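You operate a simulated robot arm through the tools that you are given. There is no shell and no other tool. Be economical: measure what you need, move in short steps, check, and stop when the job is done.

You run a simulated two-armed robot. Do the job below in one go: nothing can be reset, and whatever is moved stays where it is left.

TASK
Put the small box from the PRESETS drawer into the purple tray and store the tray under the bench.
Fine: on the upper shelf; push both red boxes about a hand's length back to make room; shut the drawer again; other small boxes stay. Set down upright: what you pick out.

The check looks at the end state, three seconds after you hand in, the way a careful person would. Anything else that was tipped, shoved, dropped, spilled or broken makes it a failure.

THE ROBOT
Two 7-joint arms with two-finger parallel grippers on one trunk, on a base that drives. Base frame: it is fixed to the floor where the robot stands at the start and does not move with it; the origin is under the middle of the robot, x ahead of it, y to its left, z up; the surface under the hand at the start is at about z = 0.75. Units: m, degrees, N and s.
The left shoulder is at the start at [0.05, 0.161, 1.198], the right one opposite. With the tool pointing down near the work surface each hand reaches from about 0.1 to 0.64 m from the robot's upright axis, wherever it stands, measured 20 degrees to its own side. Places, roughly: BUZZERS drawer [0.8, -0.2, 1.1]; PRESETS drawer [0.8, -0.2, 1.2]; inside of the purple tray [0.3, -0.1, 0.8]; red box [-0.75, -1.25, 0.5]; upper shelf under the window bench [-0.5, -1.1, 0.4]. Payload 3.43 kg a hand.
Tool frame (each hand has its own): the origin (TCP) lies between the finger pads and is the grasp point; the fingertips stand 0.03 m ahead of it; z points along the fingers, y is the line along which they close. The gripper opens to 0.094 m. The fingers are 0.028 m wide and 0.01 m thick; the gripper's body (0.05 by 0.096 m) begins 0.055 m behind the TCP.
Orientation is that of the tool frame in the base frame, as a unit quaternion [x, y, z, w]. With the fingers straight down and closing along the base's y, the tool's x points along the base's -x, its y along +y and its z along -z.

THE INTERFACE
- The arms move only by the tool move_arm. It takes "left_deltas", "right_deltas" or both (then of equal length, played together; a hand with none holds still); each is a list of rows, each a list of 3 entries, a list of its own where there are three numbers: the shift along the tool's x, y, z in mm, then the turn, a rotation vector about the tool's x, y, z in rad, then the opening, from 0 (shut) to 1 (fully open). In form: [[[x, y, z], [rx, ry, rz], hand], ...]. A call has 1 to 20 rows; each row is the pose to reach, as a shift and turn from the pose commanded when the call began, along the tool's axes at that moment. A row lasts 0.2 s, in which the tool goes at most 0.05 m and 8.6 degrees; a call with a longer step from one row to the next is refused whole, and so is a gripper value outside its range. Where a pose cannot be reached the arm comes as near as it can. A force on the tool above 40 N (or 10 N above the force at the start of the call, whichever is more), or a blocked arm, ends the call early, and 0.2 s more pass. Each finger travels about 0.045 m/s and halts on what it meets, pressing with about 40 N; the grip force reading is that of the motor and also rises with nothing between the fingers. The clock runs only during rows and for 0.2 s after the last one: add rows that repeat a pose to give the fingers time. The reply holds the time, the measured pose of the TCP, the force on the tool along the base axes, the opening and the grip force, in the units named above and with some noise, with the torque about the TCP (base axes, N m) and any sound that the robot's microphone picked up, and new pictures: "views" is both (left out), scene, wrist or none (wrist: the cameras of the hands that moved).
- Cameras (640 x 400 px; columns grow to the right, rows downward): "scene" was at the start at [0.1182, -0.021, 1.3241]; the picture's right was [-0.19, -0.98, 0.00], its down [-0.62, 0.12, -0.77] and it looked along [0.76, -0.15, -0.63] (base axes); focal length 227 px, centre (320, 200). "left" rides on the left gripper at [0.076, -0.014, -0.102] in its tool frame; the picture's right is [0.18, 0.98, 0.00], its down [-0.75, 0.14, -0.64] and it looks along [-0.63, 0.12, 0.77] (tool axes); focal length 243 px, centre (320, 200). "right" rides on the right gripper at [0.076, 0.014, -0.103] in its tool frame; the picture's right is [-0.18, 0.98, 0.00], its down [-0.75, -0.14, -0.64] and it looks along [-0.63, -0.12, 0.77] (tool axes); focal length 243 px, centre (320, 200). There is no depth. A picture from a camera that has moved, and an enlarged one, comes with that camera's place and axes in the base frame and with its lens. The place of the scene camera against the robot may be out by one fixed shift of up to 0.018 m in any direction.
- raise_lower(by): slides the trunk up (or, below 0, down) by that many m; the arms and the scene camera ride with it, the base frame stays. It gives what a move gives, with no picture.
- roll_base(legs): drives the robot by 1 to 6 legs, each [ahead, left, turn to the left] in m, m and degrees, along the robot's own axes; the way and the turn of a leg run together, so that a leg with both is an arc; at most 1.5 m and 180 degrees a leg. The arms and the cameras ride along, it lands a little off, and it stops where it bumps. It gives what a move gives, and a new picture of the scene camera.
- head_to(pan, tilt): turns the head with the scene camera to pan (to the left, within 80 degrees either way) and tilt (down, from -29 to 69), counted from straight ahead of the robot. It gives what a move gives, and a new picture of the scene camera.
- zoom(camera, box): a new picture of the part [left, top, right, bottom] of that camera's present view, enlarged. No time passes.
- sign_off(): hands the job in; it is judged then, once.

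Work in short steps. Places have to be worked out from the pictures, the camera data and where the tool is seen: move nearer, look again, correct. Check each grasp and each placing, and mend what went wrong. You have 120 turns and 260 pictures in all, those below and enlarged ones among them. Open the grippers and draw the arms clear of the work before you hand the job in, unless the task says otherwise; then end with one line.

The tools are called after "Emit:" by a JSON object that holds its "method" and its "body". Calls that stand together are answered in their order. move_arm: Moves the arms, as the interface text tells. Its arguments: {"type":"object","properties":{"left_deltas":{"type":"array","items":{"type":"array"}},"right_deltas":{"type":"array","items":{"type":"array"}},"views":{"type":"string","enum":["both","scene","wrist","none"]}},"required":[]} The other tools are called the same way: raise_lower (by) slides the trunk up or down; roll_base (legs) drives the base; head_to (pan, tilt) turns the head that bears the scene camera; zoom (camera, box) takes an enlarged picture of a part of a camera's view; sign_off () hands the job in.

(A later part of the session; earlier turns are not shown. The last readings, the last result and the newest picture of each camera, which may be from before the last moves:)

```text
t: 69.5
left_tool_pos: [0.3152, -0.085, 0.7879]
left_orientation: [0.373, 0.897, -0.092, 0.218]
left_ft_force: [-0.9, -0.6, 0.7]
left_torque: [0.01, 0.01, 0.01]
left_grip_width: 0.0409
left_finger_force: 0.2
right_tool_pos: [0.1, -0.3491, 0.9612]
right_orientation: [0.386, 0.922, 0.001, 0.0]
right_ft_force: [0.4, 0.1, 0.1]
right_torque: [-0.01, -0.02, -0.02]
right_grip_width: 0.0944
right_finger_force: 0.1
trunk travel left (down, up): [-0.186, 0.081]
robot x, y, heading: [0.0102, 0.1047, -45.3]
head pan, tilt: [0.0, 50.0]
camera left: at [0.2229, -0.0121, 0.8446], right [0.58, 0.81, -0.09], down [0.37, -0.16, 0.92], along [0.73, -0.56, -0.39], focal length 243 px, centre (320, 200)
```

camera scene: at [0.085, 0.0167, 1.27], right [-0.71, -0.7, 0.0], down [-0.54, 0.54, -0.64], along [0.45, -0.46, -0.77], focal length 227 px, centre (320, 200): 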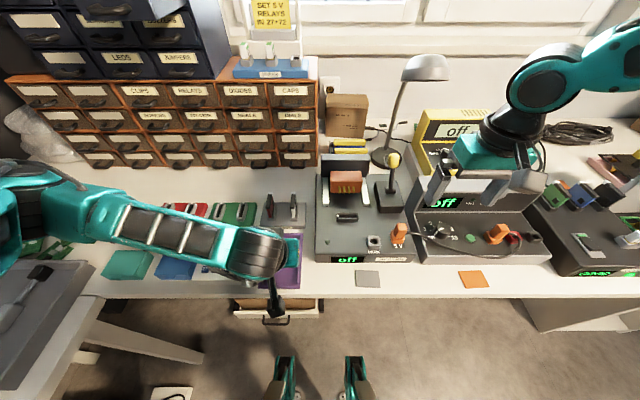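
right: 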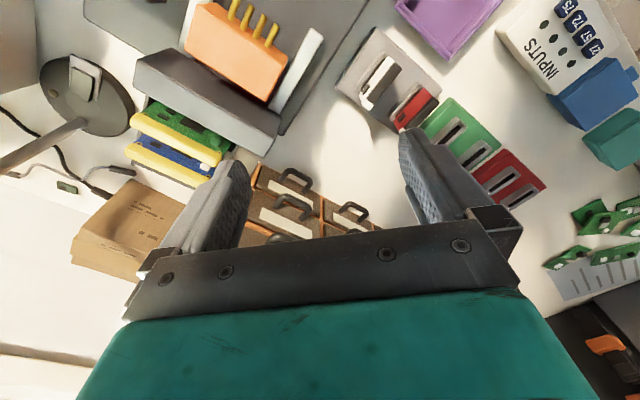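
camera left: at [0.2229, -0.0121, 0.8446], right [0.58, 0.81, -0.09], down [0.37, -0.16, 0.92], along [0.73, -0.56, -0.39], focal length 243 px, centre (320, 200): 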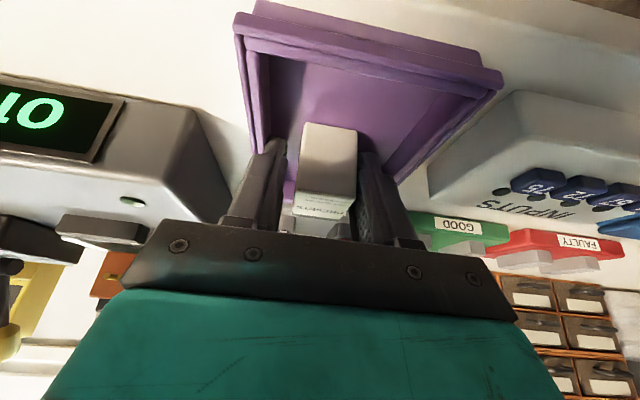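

Released. I withdraw straight up.

Emit:
{"method": "move_arm", "body": {"left_deltas": [[[-5, 0, -9], [0, 0, 0], 0.44], [[-18, 0, -36], [0, 0, 0], 0.44], [[-36, 0, -71], [0, 0, 0], 0.44], [[-59, 0, -116], [0, 0, 0], 0.44], [[-82, 0, -160], [0, 0, 0], 0.44], [[-100, 0, -196], [0, 0, 0], 0.3], [[-100, 0, -196], [0, 0, 0], 0.0]], "views": "both"}}

```text
refused: row 4 steps farther than a row can; nothing moved
```

Emit:
{"method": "move_arm", "body": {"left_deltas": [[[-5, 0, -9], [0, 0, 0], 0.44], [[-18, 0, -36], [0, 0, 0], 0.44], [[-36, 0, -71], [0, 0, 0], 0.44], [[-56, 0, -110], [0, 0, 0], 0.44], [[-76, 0, -150], [0, 0, 0], 0.44], [[-96, 0, -190], [0, 0, 0], 0.3], [[-96, 0, -190], [0, 0, 0], 0.0], [[-96, 0, -190], [0, 0, 0], 0.0]], "views": "both"}}

Emit:
{"method": "zoom", "body": {"camera": "left", "box": [220, 0, 420, 180]}}

```text
t: 71.3
left_tool_pos: [0.3151, -0.0794, 1.0029]
left_orientation: [0.372, 0.897, -0.092, 0.219]
left_ft_force: [-0.3, 0.0, 0.4]
left_torque: [0.0, -0.02, 0.02]
left_grip_width: 0.0
left_finger_force: 21.1
right_tool_pos: [0.099, -0.3495, 0.9618]
right_orientation: [0.386, 0.923, 0.0, 0.0]
right_ft_force: [-1.0, -0.2, 0.8]
right_torque: [0.0, -0.02, 0.03]
right_grip_width: 0.0941
right_finger_force: 0.0
trunk travel left (down, up): [-0.186, 0.081]
robot x, y, heading: [0.0082, 0.1061, -45.4]
head pan, tilt: [0.0, 50.0]
camera scene: at [0.0849, 0.0169, 1.2701], right [-0.71, -0.7, 0.0], down [-0.54, 0.54, -0.64], along [0.45, -0.46, -0.77], focal length 227 px, centre (320, 200)
camera left: at [0.223, -0.0088, 1.0582], right [0.58, 0.81, -0.09], down [0.37, -0.16, 0.92], along [0.73, -0.57, -0.39], focal length 243 px, centre (320, 200)
```

scene: 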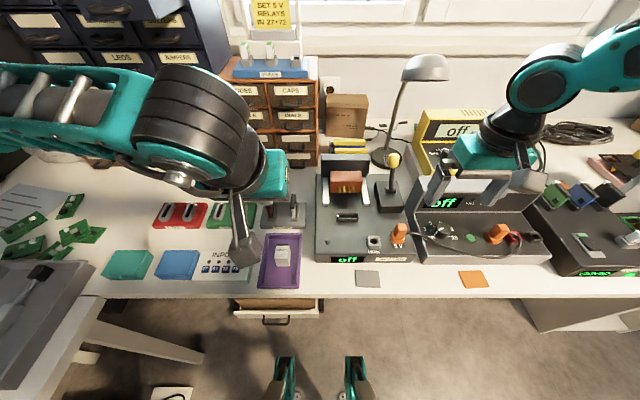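
left: 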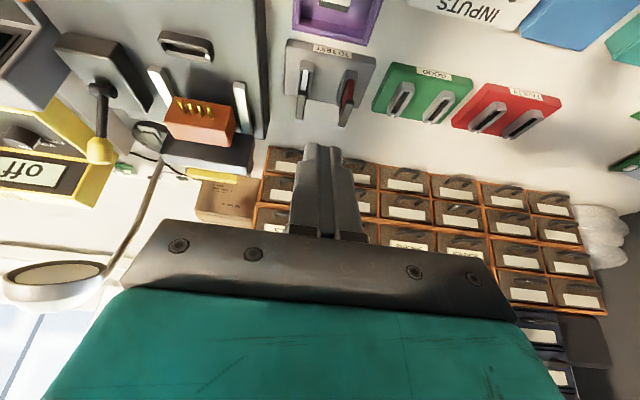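

```text
2.22 times, centred on (320, 90) of left
camera zoom: at [0.223, -0.0088, 1.0582], right [0.58, 0.81, -0.09], down [0.37, -0.16, 0.92], along [0.73, -0.57, -0.39], focal length 539 px, centre (320, 444)
```

zoom: 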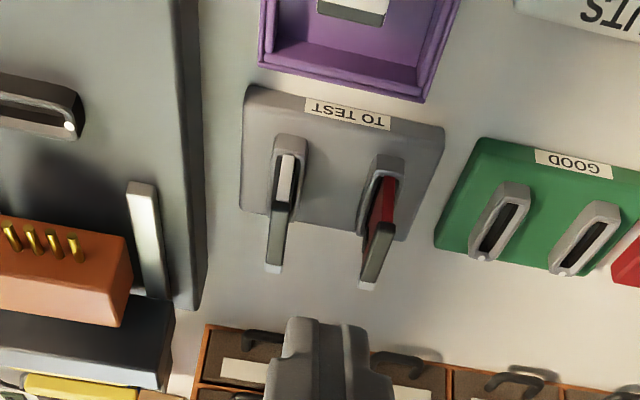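

The box stands upright in the tray. Now to shut the drawer: raise the trunk, move the base back left, with fist closed.

Emit:
{"method": "raise_lower", "body": {"by": 0.08}}

Emit:
{"method": "roll_base", "body": {"legs": [[0.02, 0.09, 0]]}}

Emit:
{"method": "move_arm", "body": {"left_deltas": [[[-10, 20, -20], [0, -0.1, 0], 0], [[-25, 40, -50], [0, -0.2, 0], 0], [[-40, 60, -85], [0, -0.3, 0], 0], [[-55, 80, -120], [0, -0.4, 0], 0], [[-70, 100, -155], [0, -0.5, 0], 0], [[-76, 120, -160], [0, -0.58, 0], 0], [[-76, 136, -160], [0, -0.58, 0], 0], [[-76, 136, -160], [0, -0.58, 0], 0]], "views": "both"}}

```text
t: 72.5
left_tool_pos: [0.3146, -0.081, 1.0814]
left_orientation: [0.372, 0.898, -0.092, 0.217]
left_ft_force: [-0.1, -0.3, -0.6]
left_torque: [0.01, -0.03, 0.04]
left_grip_width: 0.0
left_finger_force: 33.1
right_tool_pos: [0.0971, -0.3506, 1.0417]
right_orientation: [0.386, 0.922, 0.001, 0.001]
right_ft_force: [0.9, 0.2, 0.0]
right_torque: [0.0, 0.0, 0.0]
right_grip_width: 0.0943
right_finger_force: 0.1
trunk travel left (down, up): [-0.266, 0.001]
robot x, y, heading: [0.0041, 0.1022, -45.2]
head pan, tilt: [0.0, 50.0]
```

```text
t: 73.9
left_tool_pos: [0.3911, -0.0316, 1.0809]
left_orientation: [0.373, 0.897, -0.093, 0.217]
left_ft_force: [0.3, 0.4, 0.6]
left_torque: [0.0, -0.01, -0.01]
left_grip_width: 0.0
left_finger_force: 32.8
right_tool_pos: [0.1753, -0.301, 1.0415]
right_orientation: [0.386, 0.923, 0.0, 0.001]
right_ft_force: [0.3, 0.0, -0.4]
right_torque: [0.06, 0.0, 0.0]
right_grip_width: 0.0941
right_finger_force: 0.0
trunk travel left (down, up): [-0.266, 0.001]
robot x, y, heading: [0.0821, 0.1562, -45.3]
head pan, tilt: [0.0, 50.0]
camera scene: at [0.162, 0.0653, 1.35], right [-0.71, -0.7, 0.0], down [-0.54, 0.54, -0.64], along [0.45, -0.46, -0.77], focal length 227 px, centre (320, 200)
```

scene: 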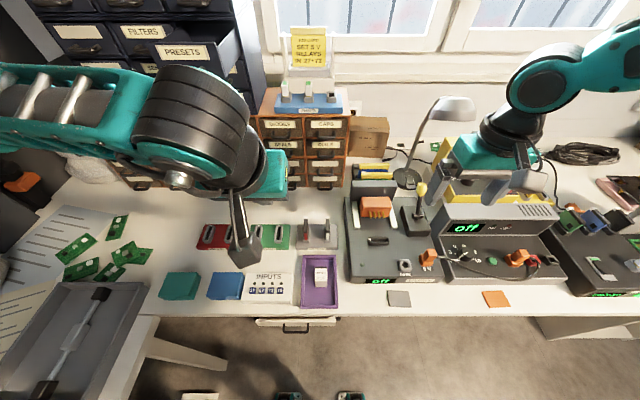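

```text
t: 75.7
left_tool_pos: [0.5076, 0.0336, 1.2941]
left_orientation: [0.331, 0.798, -0.196, 0.464]
left_ft_force: [-0.1, 0.7, 0.2]
left_torque: [-0.01, 0.0, 0.06]
left_grip_width: 0.0
left_finger_force: 33.0
left hand out of reach, approached as far as the arm can: row 2, 3, 4, 5, 6, 7, 8
right_tool_pos: [0.1742, -0.3018, 1.0402]
right_orientation: [0.386, 0.922, 0.0, 0.001]
right_ft_force: [0.4, -0.1, -0.3]
right_torque: [0.0, 0.0, 0.0]
right_grip_width: 0.094
right_finger_force: 0.1
trunk travel left (down, up): [-0.266, 0.001]
robot x, y, heading: [0.0838, 0.1549, -45.5]
head pan, tilt: [0.0, 50.0]
camera scene: at [0.1616, 0.0647, 1.35], right [-0.71, -0.7, 0.0], down [-0.54, 0.54, -0.64], along [0.45, -0.46, -0.77], focal length 227 px, centre (320, 200)
camera left: at [0.4075, 0.1135, 1.279], right [0.63, 0.76, -0.16], down [-0.03, 0.24, 0.97], along [0.77, -0.61, 0.17], focal length 243 px, centre (320, 200)
```

scene: 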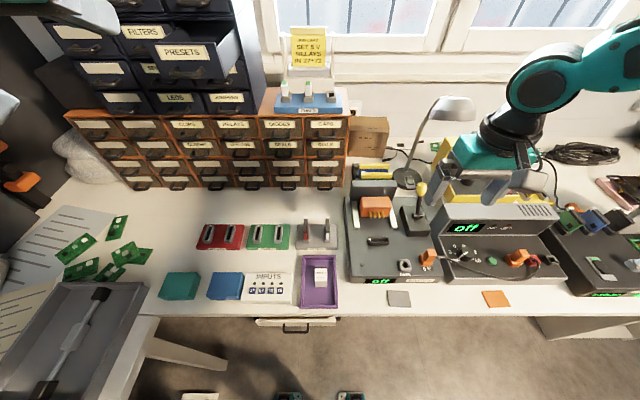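
left: 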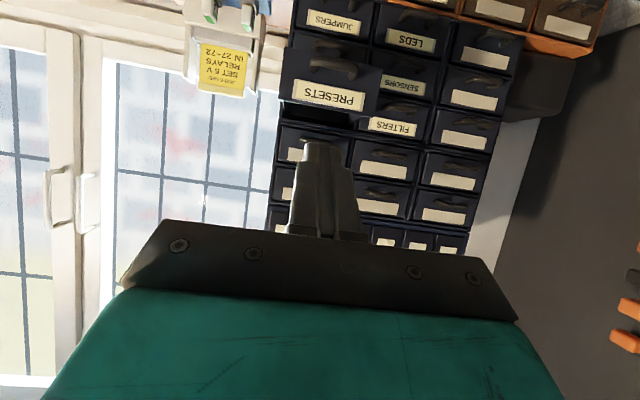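

Hand is 30° below horizontal, fist closed. I bring the tips to just before the drawer front at z≈1.212, u −0.40.

Emit:
{"method": "move_arm", "body": {"left_deltas": [[[3, 6, 40], [0, 0, 0], 0], [[6, 12, 80], [0, 0, 0], 0], [[9, 17, 118], [0, 0, 0], 0], [[9, 17, 118], [0, 0, 0], 0]], "views": "both"}}

```text
t: 76.7
left_tool_pos: [0.5939, -0.0242, 1.2294]
left_orientation: [0.331, 0.797, -0.195, 0.466]
left_ft_force: [-0.3, -0.5, -0.7]
left_torque: [0.03, 0.03, 0.02]
left_grip_width: 0.0
left_finger_force: 33.7
right_tool_pos: [0.1744, -0.3015, 1.0424]
right_orientation: [0.387, 0.922, 0.0, 0.001]
right_ft_force: [0.5, -0.3, -1.4]
right_torque: [0.0, 0.01, 0.0]
right_grip_width: 0.0939
right_finger_force: 0.1
trunk travel left (down, up): [-0.266, 0.001]
robot x, y, heading: [0.0823, 0.1507, -45.2]
head pan, tilt: [0.0, 50.0]
camera scene: at [0.1613, 0.0653, 1.3501], right [-0.71, -0.7, 0.0], down [-0.54, 0.54, -0.64], along [0.45, -0.46, -0.77], focal length 227 px, centre (320, 200)
camera left: at [0.4947, 0.0557, 1.2146], right [0.63, 0.76, -0.16], down [-0.03, 0.24, 0.97], along [0.77, -0.61, 0.17], focal length 243 px, centre (320, 200)
```

scene: 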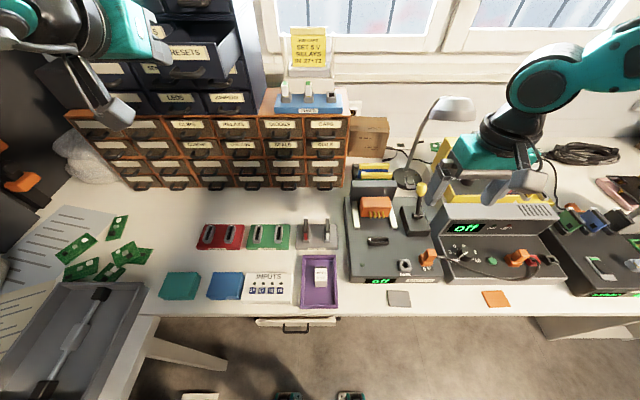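
left: 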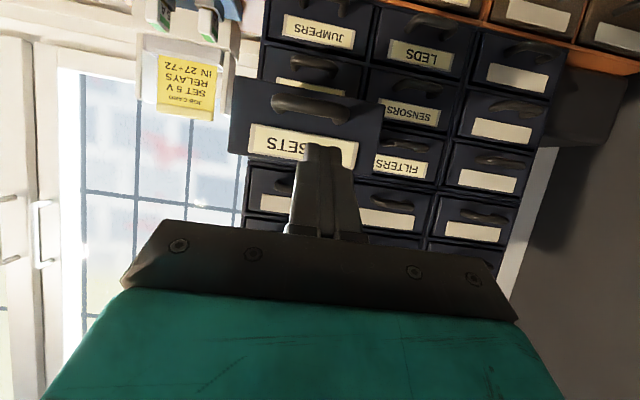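

Tip is slightly left of the label; I shift 8 mm right and push straight in 150 mm.

Emit:
{"method": "move_arm", "body": {"left_deltas": [[[-10, -8, 17], [0, 0, 0], 0], [[-20, -8, 35], [0, 0, 0], 0], [[-30, -8, 52], [0, 0, 0], 0], [[-40, -8, 70], [0, 0, 0], 0], [[-50, -8, 88], [0, 0, 0], 0], [[-60, -8, 105], [0, 0, 0], 0], [[-68, -8, 120], [0, 0, 0], 0], [[-76, -8, 133], [0, 0, 0], 0], [[-78, -8, 137], [0, 0, 0], 0]], "views": "both"}}

```text
t: 78.7
left_tool_pos: [0.6935, -0.1394, 1.2332]
left_orientation: [0.332, 0.798, -0.195, 0.463]
left_ft_force: [-27.2, 28.9, -6.9]
left_torque: [0.1, 0.1, 0.1]
left_grip_width: 0.0
left_finger_force: 33.6
right_tool_pos: [0.1713, -0.2981, 1.0441]
right_orientation: [0.385, 0.923, -0.001, 0.004]
right_ft_force: [-0.1, -0.3, 0.0]
right_torque: [0.01, 0.0, 0.01]
right_grip_width: 0.0939
right_finger_force: 0.1
trunk travel left (down, up): [-0.266, 0.001]
robot x, y, heading: [0.0844, 0.1521, -45.0]
head pan, tilt: [0.0, 50.0]
camera scene: at [0.1577, 0.0699, 1.3505], right [-0.71, -0.7, 0.0], down [-0.54, 0.54, -0.65], along [0.46, -0.46, -0.76], focal length 227 px, centre (320, 200)
camera left: at [0.5946, -0.0587, 1.2171], right [0.63, 0.76, -0.16], down [-0.03, 0.23, 0.97], along [0.77, -0.61, 0.17], focal length 243 px, centre (320, 200)
```

scene: 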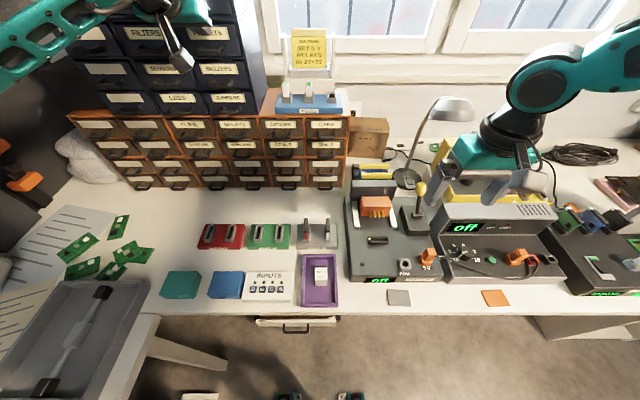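
left: 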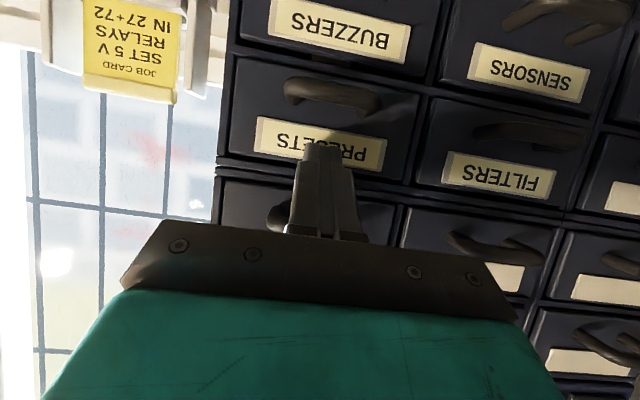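

The drawer is flush with its neighbours and pushing back. I withdraw the hand and check.

Emit:
{"method": "move_arm", "body": {"left_deltas": [[[15, 0, -26], [0, 0, 0], 0], [[35, 0, -61], [0, 0, 0], 0], [[55, 0, -96], [0, 0, 0], 0], [[75, 0, -131], [0, 0, 0], 0], [[95, 0, -166], [0, 0, 0], 0], [[115, 0, -200], [0, 0, 0], 0]], "views": "wrist"}}

Emit:
{"method": "zoom", "body": {"camera": "left", "box": [220, 0, 460, 200]}}

Emit:
{"method": "zoom", "body": {"camera": "scene", "box": [60, 0, 280, 120]}}

```text
t: 80.1
left_tool_pos: [0.5434, 0.0143, 1.2332]
left_orientation: [0.332, 0.797, -0.196, 0.464]
left_ft_force: [-0.4, 0.4, 0.3]
left_torque: [0.02, -0.03, 0.01]
left_grip_width: 0.0
left_finger_force: 33.0
left hand out of reach, approached as far as the arm can: row 6
right_tool_pos: [0.1735, -0.3015, 1.0418]
right_orientation: [0.386, 0.922, 0.0, 0.001]
right_ft_force: [-0.2, -0.5, -0.7]
right_torque: [0.01, -0.01, 0.0]
right_grip_width: 0.0939
right_finger_force: 0.2
trunk travel left (down, up): [-0.266, 0.001]
robot x, y, heading: [0.0845, 0.1558, -45.4]
head pan, tilt: [0.0, 50.0]
camera left: at [0.4436, 0.0951, 1.2182], right [0.63, 0.76, -0.16], down [-0.03, 0.24, 0.97], along [0.77, -0.61, 0.17], focal length 243 px, centre (320, 200)
```

left: 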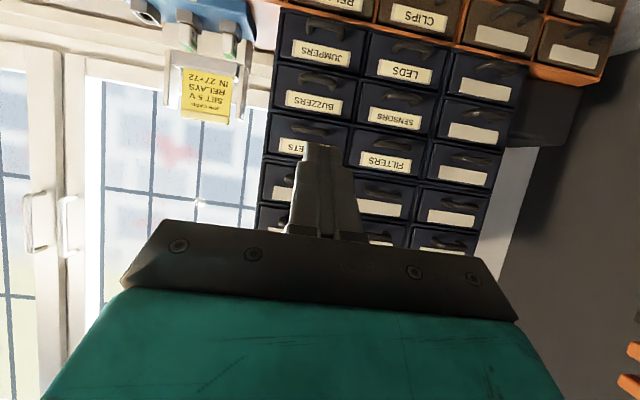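

```text
2.00 times, centred on (340, 100) of left
camera zoom: at [0.4436, 0.0951, 1.2182], right [0.63, 0.76, -0.16], down [-0.03, 0.24, 0.97], along [0.77, -0.61, 0.17], focal length 485 px, centre (280, 400)
```

zoom: 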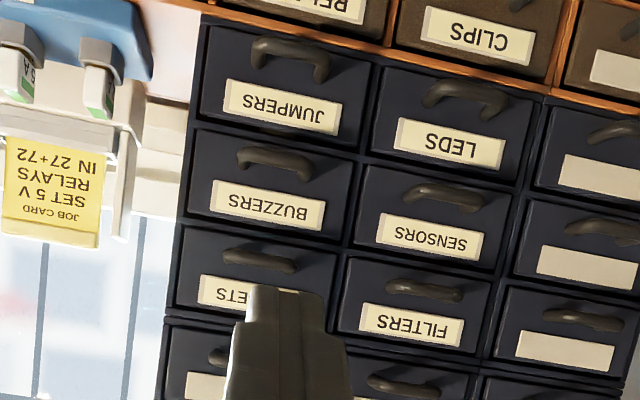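

```text
2.91 times, centred on (170, 60) of scene
camera zoom: at [0.1617, 0.0649, 1.35], right [-0.71, -0.7, 0.0], down [-0.54, 0.54, -0.64], along [0.45, -0.46, -0.77], focal length 660 px, centre (756, 607)
```

zoom: 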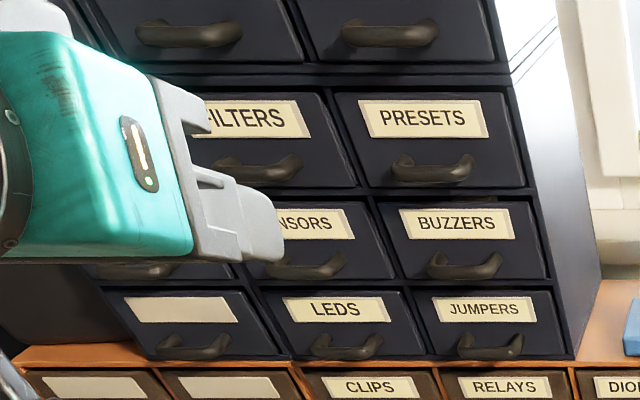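

Drawer shut properly. Next I scout the shelf: back off 0.3 m and look right.

Emit:
{"method": "roll_base", "body": {"legs": [[-0.3, 0, 0]]}}

Emit:
{"method": "head_to", "body": {"pan": -50, "tilt": 35}}

```text
t: 82.1
left_tool_pos: [0.336, 0.2241, 1.2346]
left_orientation: [0.331, 0.797, -0.196, 0.465]
left_ft_force: [-0.3, 1.0, 1.2]
left_torque: [-0.05, 0.02, 0.0]
left_grip_width: 0.0002
left_finger_force: 33.5
right_tool_pos: [-0.0316, -0.0928, 1.0414]
right_orientation: [0.386, 0.922, 0.0, 0.001]
right_ft_force: [-0.7, 0.8, 0.9]
right_torque: [-0.01, -0.02, -0.01]
right_grip_width: 0.094
right_finger_force: 0.0
trunk travel left (down, up): [-0.266, 0.001]
robot x, y, heading: [-0.1222, 0.3601, -45.4]
head pan, tilt: [0.0, 50.0]
camera scene: at [-0.045, 0.2739, 1.3501], right [-0.71, -0.7, 0.0], down [-0.54, 0.54, -0.64], along [0.45, -0.46, -0.77], focal length 227 px, centre (320, 200)
```

scene: 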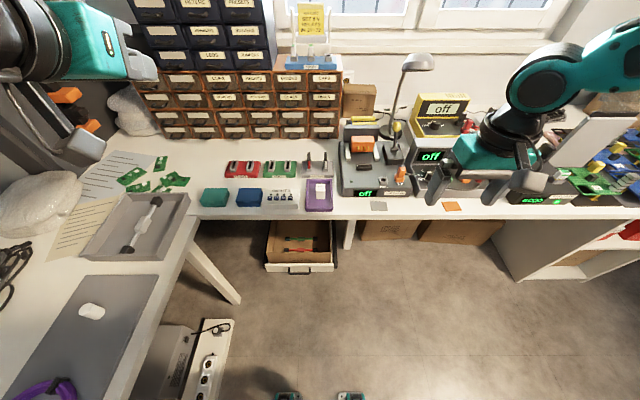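

```text
t: 83.3
left_tool_pos: [0.3372, 0.2224, 1.2338]
left_orientation: [0.331, 0.797, -0.195, 0.465]
left_ft_force: [-0.3, -0.5, 0.0]
left_torque: [0.02, 0.03, -0.02]
left_grip_width: 0.0001
left_finger_force: 33.3
right_tool_pos: [-0.0321, -0.0925, 1.0412]
right_orientation: [0.388, 0.922, -0.001, 0.001]
right_ft_force: [0.5, -0.3, 0.7]
right_torque: [-0.03, 0.02, 0.0]
right_grip_width: 0.0939
right_finger_force: 0.0
trunk travel left (down, up): [-0.266, 0.001]
robot x, y, heading: [-0.1191, 0.3632, -45.4]
head pan, tilt: [-50.0, 35.0]
camera scene: at [-0.1068, 0.2405, 1.3718], right [-1.0, 0.09, 0.0], down [0.05, 0.57, -0.82], along [-0.08, -0.82, -0.57], focal length 227 px, centre (320, 200)
```

scene: 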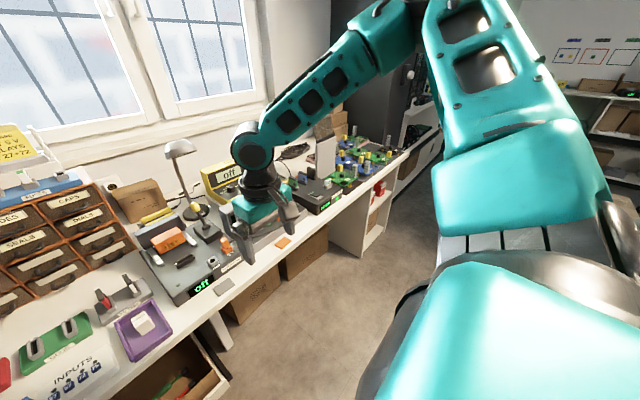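

Floor to the right is free. I drive right 1.25 m and look at the shelf unit under the bench.

Emit:
{"method": "roll_base", "body": {"legs": [[0, -1.25, 0]]}}

Emit:
{"method": "head_to", "body": {"pan": 0, "tilt": 40}}

```text
t: 94.5
left_tool_pos: [-0.5654, -0.659, 1.2339]
left_orientation: [0.34, 0.795, -0.2, 0.462]
left_ft_force: [0.4, -0.6, 0.1]
left_torque: [-0.01, -0.02, -0.01]
left_grip_width: 0.0
left_finger_force: 33.0
right_tool_pos: [-0.9394, -0.967, 1.0409]
right_orientation: [0.394, 0.919, 0.0, 0.001]
right_ft_force: [0.2, -0.6, 0.0]
right_torque: [0.0, 0.04, 0.01]
right_grip_width: 0.0941
right_finger_force: 0.0
trunk travel left (down, up): [-0.266, 0.001]
robot x, y, heading: [-1.0248, -0.5128, -46.5]
head pan, tilt: [-50.0, 35.0]
camera scene: at [-1.0088, -0.633, 1.3718], right [-0.99, 0.11, 0.0], down [0.06, 0.57, -0.82], along [-0.09, -0.81, -0.57], focal length 227 px, centre (320, 200)
```

scene: 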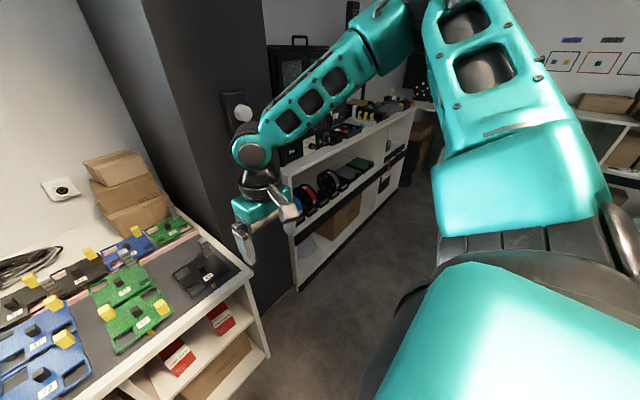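

```text
t: 95.7
left_tool_pos: [-0.565, -0.6599, 1.2329]
left_orientation: [0.34, 0.794, -0.2, 0.462]
left_ft_force: [-0.8, 0.0, -1.3]
left_torque: [-0.03, -0.04, 0.01]
left_grip_width: 0.0001
left_finger_force: 33.0
right_tool_pos: [-0.9396, -0.9681, 1.0412]
right_orientation: [0.395, 0.919, 0.001, 0.001]
right_ft_force: [0.2, -0.4, 0.1]
right_torque: [0.02, -0.01, -0.01]
right_grip_width: 0.0941
right_finger_force: 0.1
trunk travel left (down, up): [-0.266, 0.001]
robot x, y, heading: [-1.0231, -0.5148, -46.4]
head pan, tilt: [0.0, 40.0]
camera scene: at [-0.9404, -0.6071, 1.3642], right [-0.72, -0.69, 0.0], down [-0.44, 0.47, -0.77], along [0.53, -0.55, -0.64], focal length 227 px, centre (320, 200)
```

scene: 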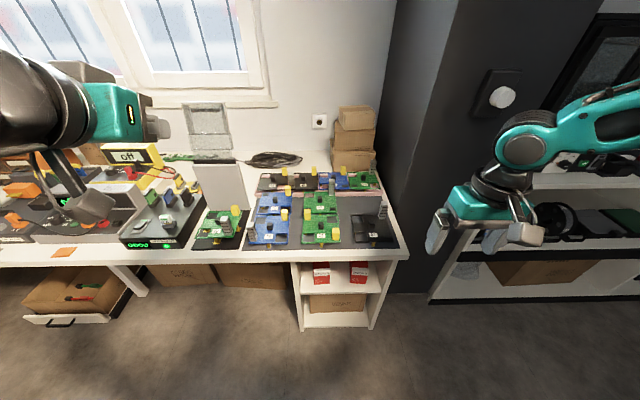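

Shelf unit found straight ahead with two red boxes on the upper shelf. I straighten the heading, lower the trunk, and look closer.

Emit:
{"method": "roll_base", "body": {"legs": [[0, 0, 1.4]]}}

Emit:
{"method": "raise_lower", "body": {"by": -0.26}}

Emit:
{"method": "head_to", "body": {"pan": 0, "tilt": 45}}

Emit:
{"method": "zoom", "body": {"camera": "scene", "box": [250, 180, 430, 330]}}

```text
t: 96.5
left_tool_pos: [-0.5611, -0.6474, 1.2341]
left_orientation: [0.329, 0.799, -0.193, 0.464]
left_ft_force: [-0.2, -0.1, -0.9]
left_torque: [0.01, 0.01, 0.04]
left_grip_width: 0.0
left_finger_force: 33.1
right_tool_pos: [-0.9282, -0.9652, 1.0401]
right_orientation: [0.384, 0.924, -0.001, 0.0]
right_ft_force: [0.7, -0.9, -0.6]
right_torque: [0.02, 0.0, 0.0]
right_grip_width: 0.0938
right_finger_force: 0.0
trunk travel left (down, up): [-0.266, 0.001]
robot x, y, heading: [-1.0213, -0.5086, -45.0]
head pan, tilt: [0.0, 40.0]
camera scene: at [-0.938, -0.6047, 1.3642], right [-0.71, -0.71, 0.0], down [-0.46, 0.45, -0.77], along [0.54, -0.54, -0.64], focal length 227 px, centre (320, 200)
```

scene: 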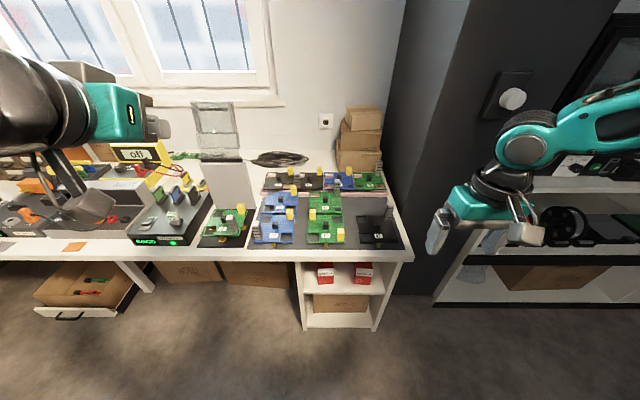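

```text
t: 99.2
left_tool_pos: [-0.5615, -0.6475, 0.9742]
left_orientation: [0.33, 0.798, -0.194, 0.465]
left_ft_force: [-0.1, 0.2, 0.4]
left_torque: [0.02, 0.04, 0.0]
left_grip_width: 0.0
left_finger_force: 33.2
right_tool_pos: [-0.9283, -0.9653, 0.7812]
right_orientation: [0.383, 0.924, 0.0, 0.002]
right_ft_force: [0.5, -0.3, 0.2]
right_torque: [0.01, -0.01, 0.01]
right_grip_width: 0.0941
right_finger_force: 0.0
trunk travel left (down, up): [-0.006, 0.261]
robot x, y, heading: [-1.0235, -0.511, -44.5]
head pan, tilt: [0.0, 40.0]
```

```text
t: 99.8
left_tool_pos: [-0.5617, -0.6476, 0.9745]
left_orientation: [0.329, 0.799, -0.194, 0.465]
left_ft_force: [-0.3, -0.6, -0.2]
left_torque: [-0.01, -0.02, 0.02]
left_grip_width: 0.0
left_finger_force: 33.4
right_tool_pos: [-0.9284, -0.9653, 0.7809]
right_orientation: [0.384, 0.923, 0.0, 0.001]
right_ft_force: [-0.2, -0.8, 0.5]
right_torque: [0.0, 0.04, 0.0]
right_grip_width: 0.0938
right_finger_force: 0.0
trunk travel left (down, up): [-0.006, 0.261]
robot x, y, heading: [-1.0195, -0.5122, -44.9]
head pan, tilt: [0.0, 45.0]
camera scene: at [-0.9407, -0.6022, 1.097], right [-0.71, -0.71, 0.0], down [-0.5, 0.5, -0.71], along [0.5, -0.5, -0.71], focal length 227 px, centre (320, 200)
```

scene: 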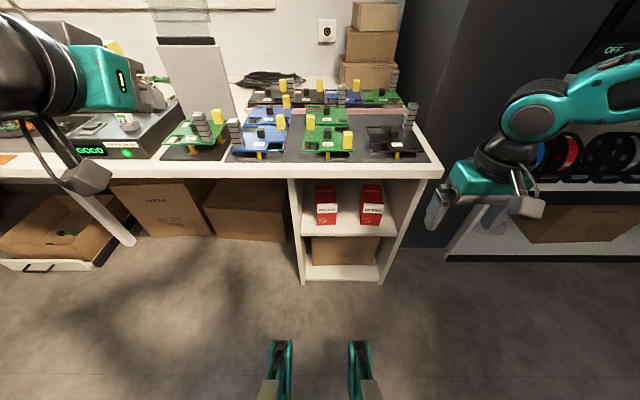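

```text
2.67 times, centred on (340, 255) of scene
camera zoom: at [-0.9407, -0.6022, 1.097], right [-0.71, -0.71, 0.0], down [-0.5, 0.5, -0.71], along [0.5, -0.5, -0.71], focal length 604 px, centre (267, 53)
```

zoom: 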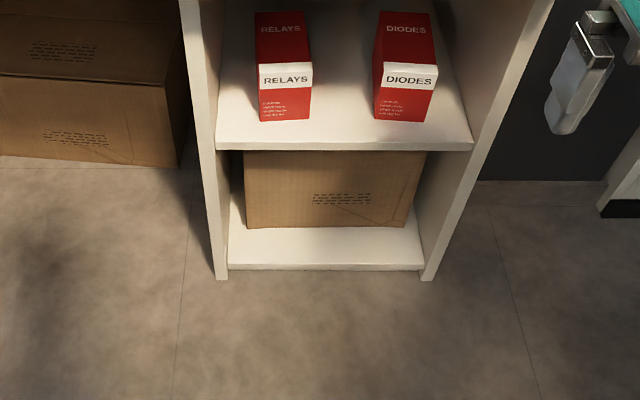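

Shelf geometry: unit spans u 1.0–1.39, front edge n≈0.26, shelf top z≈0.42; RELAYS box centred u≈1.117, DIODES u≈1.288, fronts at n≈0.30, ~7×10×12 cm. I bring both fists low and pitched forward, in front of the bench and level with the boxes.

Emit:
{"method": "move_arm", "body": {"left_deltas": [[[34, -12, 20], [0, 0, 0], 0], [[69, -24, 39], [0, 0, 0], 0], [[103, -36, 59], [0, 0, 0], 0], [[138, -48, 78], [0, 0, 0], 0], [[172, -60, 98], [0, 0, 0], 0], [[207, -72, 117], [0, 0, 0], 0], [[241, -84, 137], [0, 0, 0], 0], [[275, -96, 156], [0, 0, 0], 0], [[310, -108, 176], [0, 0, 0], 0], [[344, -120, 195], [0, 0, 0], 0], [[379, -132, 215], [0, 0, 0], 0], [[413, -144, 234], [0, 0, 0], 0], [[413, -144, 234], [0, 0, 0], 0]], "right_deltas": [[[0, 14, 23], [0, -0.087, 0], 0.5], [[0, 28, 47], [0, -0.175, 0], 0.3], [[0, 42, 70], [0, -0.262, 0], 0], [[0, 56, 93], [0, -0.349, 0], 0], [[0, 70, 117], [0, -0.436, 0], 0], [[0, 84, 140], [0, -0.524, 0], 0], [[0, 98, 163], [0, -0.611, 0], 0], [[0, 112, 187], [0, -0.698, 0], 0], [[0, 127, 210], [0, -0.785, 0], 0], [[0, 141, 233], [0, -0.873, 0], 0], [[0, 155, 257], [0, -0.96, 0], 0], [[0, 169, 280], [0, -1.047, 0], 0], [[0, 169, 280], [0, -1.047, 0], 0]], "views": "both"}}

```text
t: 102.6
left_tool_pos: [-0.7042, -0.8091, 0.5662]
left_orientation: [0.329, 0.801, -0.19, 0.464]
left_ft_force: [0.1, -0.7, 0.9]
left_torque: [0.0, -0.01, 0.01]
left_grip_width: 0.0
left_finger_force: 33.2
left hand out of reach, approached as far as the arm can: row 1, 2, 3, 4, 5, 6, 7, 8, 9, 10, 11, 12, 13
right_tool_pos: [-0.8931, -0.9623, 0.7259]
right_orientation: [0.332, 0.8, -0.191, 0.462]
right_ft_force: [-0.4, -0.5, 0.9]
right_torque: [0.01, -0.04, -0.02]
right_grip_width: 0.0
right_finger_force: 33.6
right hand out of reach, approached as far as the arm can: row 5, 6, 7, 8, 9, 10, 11, 12, 13
trunk travel left (down, up): [-0.006, 0.261]
robot x, y, heading: [-1.0208, -0.5091, -44.6]
head pan, tilt: [0.0, 45.0]
camera scene: at [-0.9407, -0.6022, 1.097], right [-0.71, -0.71, 0.0], down [-0.5, 0.5, -0.71], along [0.5, -0.5, -0.71], focal length 227 px, centre (320, 200)
camera right: at [-0.9718, -0.865, 0.7114], right [0.76, 0.63, 0.16], down [-0.23, 0.03, 0.97], along [0.61, -0.78, 0.16], focal length 243 px, centre (320, 200)
camera left: at [-0.8037, -0.7298, 0.5509], right [0.62, 0.77, -0.16], down [-0.03, 0.23, 0.97], along [0.78, -0.6, 0.17], focal length 243 px, centre (320, 200)
```

scene: 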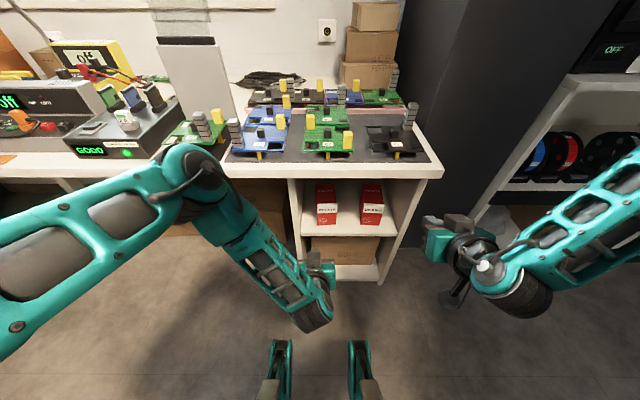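
right: 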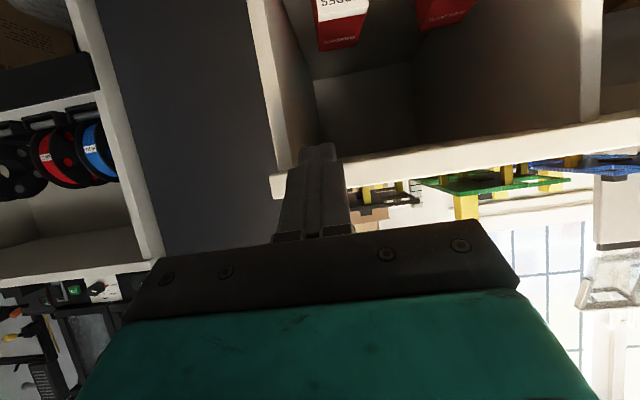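
left: 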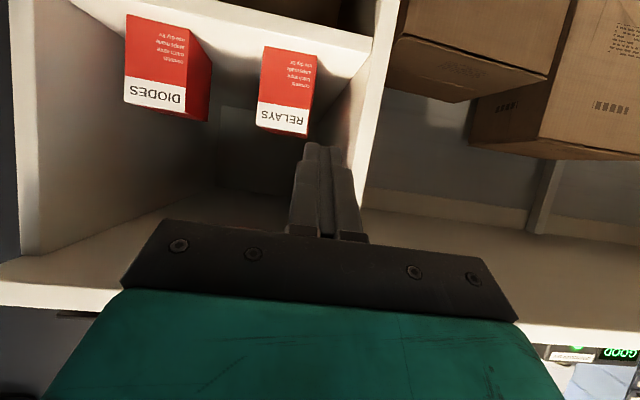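

Both hands are in front of the unit. The arms must reach nearly straight under the bench, so I keep the base back, shift it 12 cm right to centre on the shelf, then extend the left hand toward RELAYS.

Emit:
{"method": "roll_base", "body": {"legs": [[0, -0.12, 0]]}}

Emit:
{"method": "move_arm", "body": {"left_deltas": [[[0, 10, 15], [0, 0, 0], 0], [[0, 20, 45], [0, 0, 0], 0], [[0, 40, 80], [0, 0, 0], 0], [[-2, 60, 110], [0, 0, 0], 0], [[-2, 73, 137], [0, 0, 0], 0], [[-2, 73, 137], [0, 0, 0], 0]], "views": "both"}}

```text
t: 104.3
left_tool_pos: [-0.7866, -0.893, 0.5662]
left_orientation: [0.327, 0.801, -0.189, 0.464]
left_ft_force: [0.5, 0.0, 0.4]
left_torque: [0.02, -0.02, 0.0]
left_grip_width: 0.0
left_finger_force: 33.6
right_tool_pos: [-0.9767, -1.0472, 0.7245]
right_orientation: [0.332, 0.8, -0.191, 0.462]
right_ft_force: [0.9, -0.1, 0.0]
right_torque: [-0.01, 0.0, 0.01]
right_grip_width: 0.0
right_finger_force: 32.9
trunk travel left (down, up): [-0.006, 0.261]
robot x, y, heading: [-1.1063, -0.5948, -45.0]
head pan, tilt: [0.0, 45.0]
camera scene: at [-1.0247, -0.6863, 1.097], right [-0.71, -0.71, 0.0], down [-0.5, 0.5, -0.71], along [0.5, -0.5, -0.71], focal length 227 px, centre (320, 200)
```

scene: 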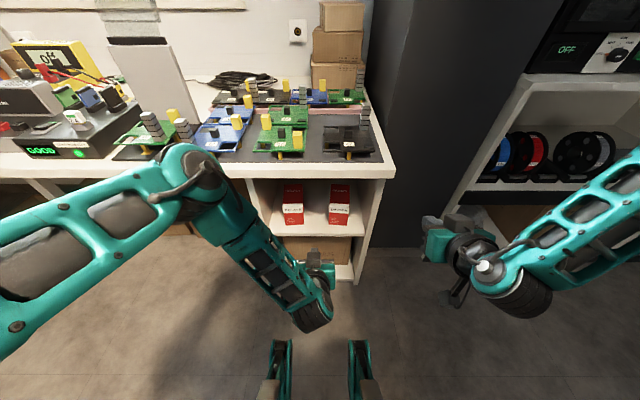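

```text
t: 105.7
left_tool_pos: [-0.6672, -0.9644, 0.5251]
left_orientation: [0.322, 0.811, -0.17, 0.458]
left_ft_force: [-0.9, -0.3, 0.4]
left_torque: [0.02, 0.01, -0.02]
left_grip_width: 0.0002
left_finger_force: 33.1
left hand out of reach, approached as far as the arm can: row 1, 2, 3, 4, 5, 6
right_tool_pos: [-0.9771, -1.0469, 0.7267]
right_orientation: [0.331, 0.801, -0.189, 0.462]
right_ft_force: [0.6, 0.5, 0.7]
right_torque: [0.0, 0.04, 0.0]
right_grip_width: 0.0
right_finger_force: 32.7
trunk travel left (down, up): [-0.006, 0.261]
robot x, y, heading: [-1.1039, -0.5973, -45.0]
head pan, tilt: [0.0, 45.0]
camera scene: at [-1.0247, -0.6863, 1.097], right [-0.71, -0.71, 0.0], down [-0.5, 0.5, -0.71], along [0.5, -0.5, -0.71], focal length 227 px, centre (320, 200)
camera left: at [-0.7703, -0.887, 0.5142], right [0.6, 0.79, -0.14], down [-0.03, 0.19, 0.98], along [0.8, -0.58, 0.14], focal length 243 px, centre (320, 200)
```

scene: 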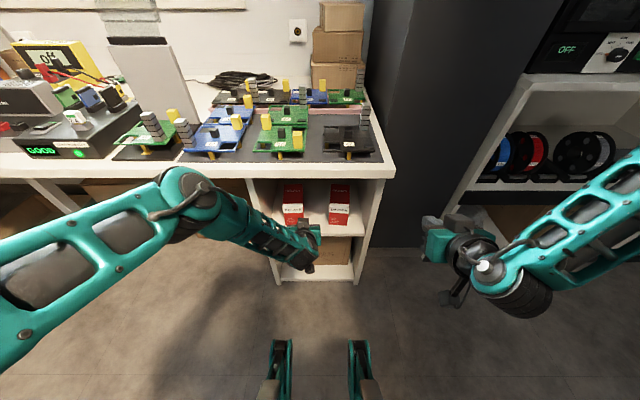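
left: 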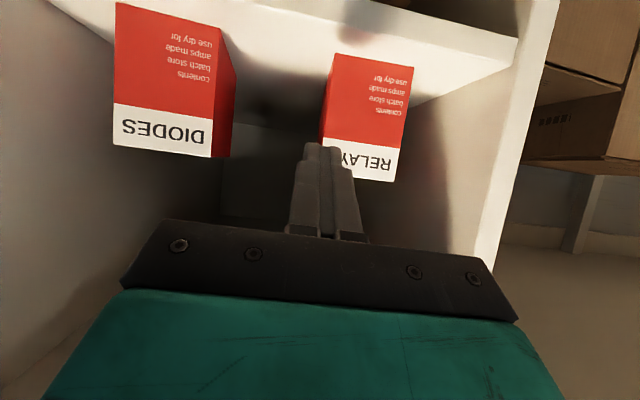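

This posture limits the wrist (elbow high outside). The palm-sideways posture used for the drawer brought the elbow low, which suits reaching under the bench, so I pull back and re-roll the left hand to it.

Emit:
{"method": "move_arm", "body": {"left_deltas": [[[10, 5, -40], [0, 0, 0], 0], [[20, 10, -80], [0, 0, 0], 0], [[34, 15, -119], [0, 0, 0], 0], [[34, 20, -119], [0.034, -0.034, -0.128], 0], [[34, 25, -119], [0.068, -0.068, -0.255], 0], [[34, 30, -119], [0.103, -0.103, -0.383], 0], [[34, 30, -119], [0.137, -0.137, -0.511], 0], [[34, 30, -119], [0.171, -0.171, -0.638], 0], [[34, 30, -119], [0.205, -0.205, -0.766], 0], [[34, 30, -119], [0.239, -0.239, -0.893], 0], [[34, 30, -119], [0.274, -0.274, -1.021], 0], [[34, 30, -119], [0.308, -0.308, -1.149], 0], [[34, 30, -119], [0.342, -0.342, -1.276], 0], [[34, 30, -119], [0.376, -0.376, -1.404], 0], [[34, 30, -119], [0.4105, -0.4105, -1.5316], 0], [[34, 30, -119], [0.4105, -0.4105, -1.5316], 0]], "views": "both"}}

```text
t: 109.1
left_tool_pos: [-0.82, -0.9168, 0.6827]
left_orientation: [-0.292, 0.656, -0.636, 0.281]
left_ft_force: [0.0, 0.0, -0.1]
left_torque: [-0.01, 0.03, 0.02]
left_grip_width: 0.0
left_finger_force: 32.7
left hand out of reach, approached as far as the arm can: row 1, 2, 3, 4, 5, 6, 7, 8, 9, 10, 11, 12, 13, 14, 15, 16
right_tool_pos: [-0.9769, -1.0467, 0.7252]
right_orientation: [0.332, 0.8, -0.192, 0.462]
right_ft_force: [0.1, -0.7, 0.3]
right_torque: [-0.01, 0.01, -0.01]
right_grip_width: 0.0
right_finger_force: 32.6
trunk travel left (down, up): [-0.006, 0.261]
robot x, y, heading: [-1.108, -0.5953, -45.1]
head pan, tilt: [0.0, 45.0]
camera scene: at [-1.0247, -0.6863, 1.097], right [-0.71, -0.71, 0.0], down [-0.5, 0.5, -0.71], along [0.5, -0.5, -0.71], focal length 227 px, centre (320, 200)
camera left: at [-0.9473, -0.9038, 0.7004], right [-0.15, -0.11, -0.98], down [0.03, 0.99, -0.12], along [0.99, -0.04, -0.14], focal length 243 px, centre (320, 200)
```

scene: 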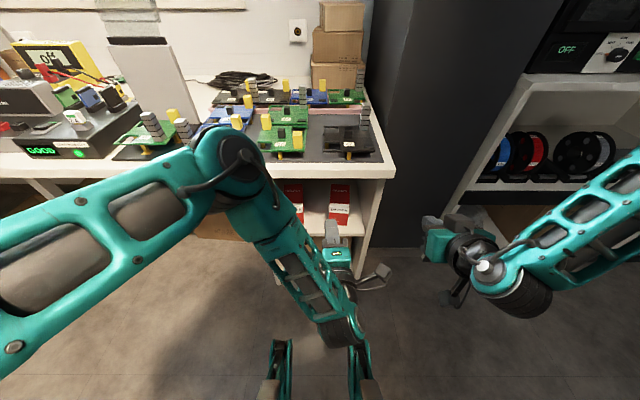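
left: 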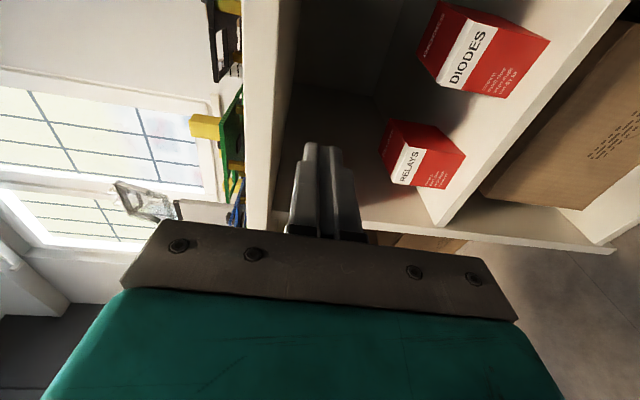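

The elbow stays high when close in, so I back the base off 0.27 m and stretch the left arm well forward first, then lower it; the right hand is drawn in meanwhile.

Emit:
{"method": "roll_base", "body": {"legs": [[-0.27, 0, 0]]}}

Emit:
{"method": "move_arm", "body": {"left_deltas": [[[-10, 0, 40], [0, 0, 0], 0], [[-25, 0, 80], [0, 0, 0], 0], [[-40, 0, 120], [0, 0, 0], 0], [[-60, 10, 160], [0, 0, 0], 0], [[-80, 20, 200], [0, 0, 0], 0], [[-95, 40, 230], [0, 0, 0], 0], [[-110, 75, 250], [0, 0, 0], 0], [[-110, 110, 260], [0, 0, 0], 0], [[-110, 150, 260], [0, 0, 0], 0], [[-110, 190, 260], [0, 0, 0], 0], [[-110, 190, 260], [0, 0, 0], 0]], "right_deltas": [[[-5, 0, -20], [0, 0, 0], 0], [[-10, 0, -40], [0, 0, 0], 0], [[-15, 0, -60], [0, 0, 0], 0], [[-20, 0, -80], [0, 0, 0], 0], [[-25, 0, -100], [0, 0, 0], 0], [[-37, 0, -136], [0, 0, 0], 0], [[-37, 0, -136], [0, 0, 0], 0], [[-37, 0, -136], [0, 0, 0], 0], [[-37, 0, -136], [0, 0, 0], 0], [[-37, 0, -136], [0, 0, 0], 0], [[-37, 0, -136], [0, 0, 0], 0]], "views": "scene"}}

```text
t: 111.1
left_tool_pos: [-1.0168, -0.7192, 0.6832]
left_orientation: [-0.292, 0.657, -0.635, 0.283]
left_ft_force: [0.0, 0.1, 0.3]
left_torque: [0.0, 0.0, -0.02]
left_grip_width: 0.0
left_finger_force: 33.6
right_tool_pos: [-1.1744, -0.8493, 0.7246]
right_orientation: [0.332, 0.799, -0.192, 0.462]
right_ft_force: [0.0, 0.3, 0.3]
right_torque: [0.01, -0.03, -0.01]
right_grip_width: 0.0002
right_finger_force: 33.5
trunk travel left (down, up): [-0.006, 0.261]
robot x, y, heading: [-1.3069, -0.3978, -45.0]
head pan, tilt: [0.0, 45.0]
camera scene: at [-1.2219, -0.4892, 1.097], right [-0.7, -0.71, 0.0], down [-0.5, 0.5, -0.71], along [0.5, -0.5, -0.71], focal length 227 px, centre (320, 200)
```

scene: 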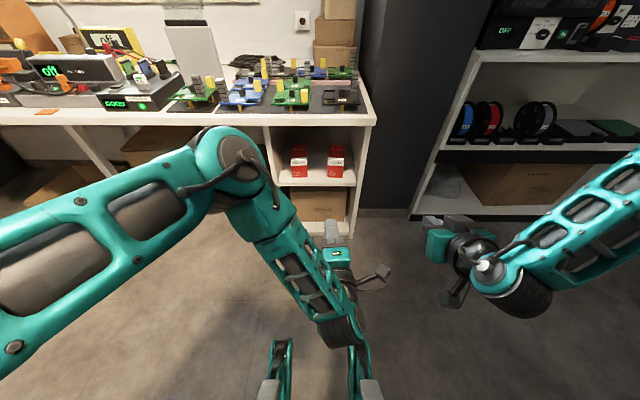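

```text
t: 113.5
left_tool_pos: [-0.7848, -0.8567, 0.62]
left_orientation: [-0.349, 0.686, -0.564, 0.298]
left_ft_force: [0.2, 0.2, -0.1]
left_torque: [0.0, 0.0, -0.05]
left_grip_width: 0.0001
left_finger_force: 33.2
left hand out of reach, approached as far as the arm can: row 1, 2, 3, 4, 5, 6, 7, 8, 9, 10, 11
right_tool_pos: [-1.1691, -0.8441, 0.7695]
right_orientation: [0.331, 0.8, -0.191, 0.462]
right_ft_force: [0.3, 0.1, -0.6]
right_torque: [0.05, 0.01, -0.04]
right_grip_width: 0.0
right_finger_force: 32.6
right hand out of reach, approached as far as the arm can: row 2, 3, 4, 5, 6, 7, 8, 9, 10, 11
trunk travel left (down, up): [-0.006, 0.261]
robot x, y, heading: [-1.3064, -0.3968, -45.1]
head pan, tilt: [0.0, 45.0]
camera scene: at [-1.2214, -0.489, 1.0969], right [-0.7, -0.71, 0.0], down [-0.5, 0.5, -0.71], along [0.5, -0.5, -0.71], focal length 227 px, centre (320, 200)
```

scene: 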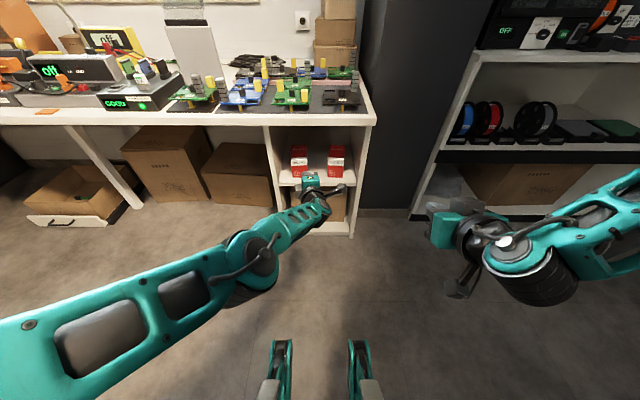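

Now the arm is straight with a low elbow. I lower the hand ~13 cm.

Emit:
{"method": "move_arm", "body": {"left_deltas": [[[0, 30, 0], [0, 0, 0], 0], [[0, 65, 0], [0, 0, 0], 0], [[0, 100, 0], [0, 0, 0], 0], [[0, 130, 0], [0, 0, 0], 0], [[0, 130, 0], [0, 0, 0], 0]], "views": "both"}}

```text
t: 114.7
left_tool_pos: [-0.8082, -0.8404, 0.5905]
left_orientation: [-0.361, 0.69, -0.551, 0.302]
left_ft_force: [-0.3, 0.8, 0.5]
left_torque: [-0.01, 0.0, 0.0]
left_grip_width: 0.0
left_finger_force: 32.7
left hand out of reach, approached as far as the arm can: row 1, 2, 3, 4, 5
right_tool_pos: [-1.1694, -0.8418, 0.7713]
right_orientation: [0.332, 0.8, -0.192, 0.462]
right_ft_force: [-0.3, 0.3, -0.4]
right_torque: [0.0, 0.0, -0.03]
right_grip_width: 0.0
right_finger_force: 33.6
trunk travel left (down, up): [-0.006, 0.261]
robot x, y, heading: [-1.299, -0.3964, -44.9]
head pan, tilt: [0.0, 45.0]
camera scene: at [-1.2219, -0.4892, 1.097], right [-0.71, -0.71, 0.0], down [-0.5, 0.5, -0.71], along [0.5, -0.5, -0.71], focal length 227 px, centre (320, 200)
camera left: at [-0.933, -0.8499, 0.6253], right [-0.27, -0.02, -0.96], down [-0.13, 0.99, 0.01], along [0.96, 0.12, -0.27], focal length 243 px, centre (320, 200)
```

scene: 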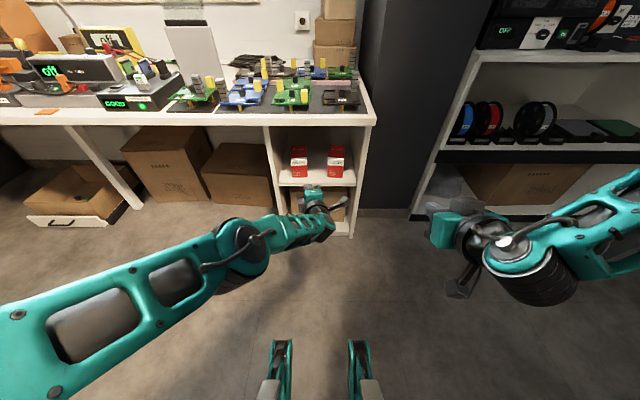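
left: 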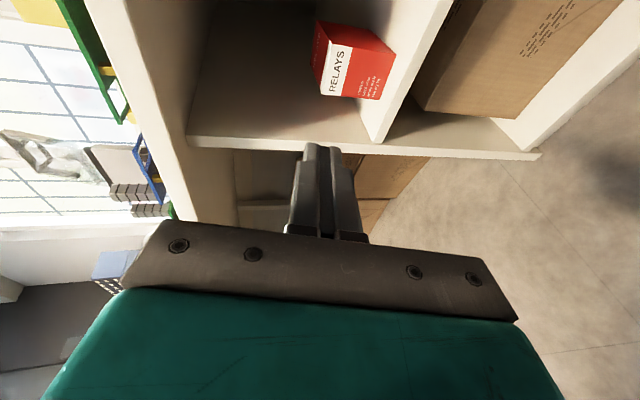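

The horizontal pose is wrist-limited this low. I return to the 30°-below-horizontal tool attitude but with the arm stretched (base far back), which should keep the elbow low.

Emit:
{"method": "move_arm", "body": {"left_deltas": [[[0, 0, 0], [-0.0066, 0.0281, 0.1146], 0], [[0, 0, 0], [-0.0132, 0.0561, 0.2292], 0], [[0, 0, 0], [-0.0198, 0.0842, 0.3439], 0], [[0, 0, 0], [-0.0264, 0.1123, 0.4585], 0], [[0, 0, 0], [-0.033, 0.1404, 0.5731], 0], [[0, 0, 0], [-0.0396, 0.1684, 0.6877], 0], [[0, 0, 0], [-0.0463, 0.1965, 0.8024], 0], [[0, 0, 0], [-0.0529, 0.2246, 0.917], 0], [[0, 0, 0], [-0.0595, 0.2526, 1.0316], 0], [[0, 0, 0], [-0.0661, 0.2807, 1.1462], 0], [[0, 0, 0], [-0.0727, 0.3088, 1.2608], 0], [[0, 0, 0], [-0.0793, 0.3369, 1.3755], 0], [[0, 0, 0], [-0.0859, 0.3649, 1.4901], 0], [[0, 0, 0], [-0.0925, 0.393, 1.6047], 0], [[0, 0, 0], [-0.0925, 0.393, 1.6047], 0]], "views": "scene"}}

```text
t: 117.9
left_tool_pos: [-0.8074, -0.8432, 0.586]
left_orientation: [0.34, 0.789, -0.202, 0.471]
left_ft_force: [0.3, 0.4, 0.0]
left_torque: [0.01, 0.0, -0.03]
left_grip_width: 0.0
left_finger_force: 33.3
left hand out of reach, approached as far as the arm can: row 1, 2, 3, 4, 5, 6, 7, 8, 9, 10, 11
right_tool_pos: [-1.171, -0.8437, 0.7704]
right_orientation: [0.331, 0.8, -0.191, 0.462]
right_ft_force: [0.5, -0.3, 0.1]
right_torque: [0.0, 0.0, 0.01]
right_grip_width: 0.0
right_finger_force: 32.4
trunk travel left (down, up): [-0.006, 0.261]
robot x, y, heading: [-1.3037, -0.3999, -44.6]
head pan, tilt: [0.0, 45.0]
camera scene: at [-1.2219, -0.4892, 1.097], right [-0.7, -0.71, 0.0], down [-0.5, 0.5, -0.71], along [0.5, -0.5, -0.71], focal length 227 px, centre (320, 200)
```

scene: 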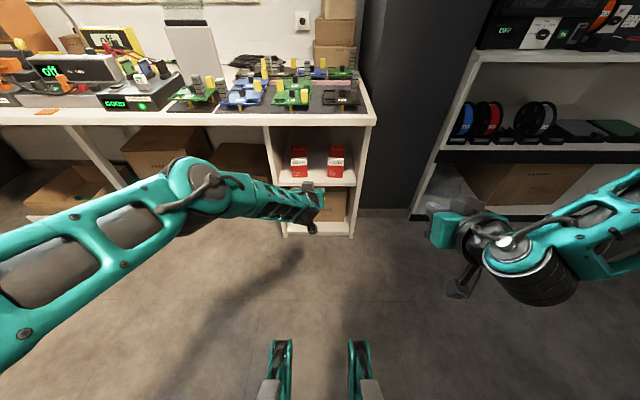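

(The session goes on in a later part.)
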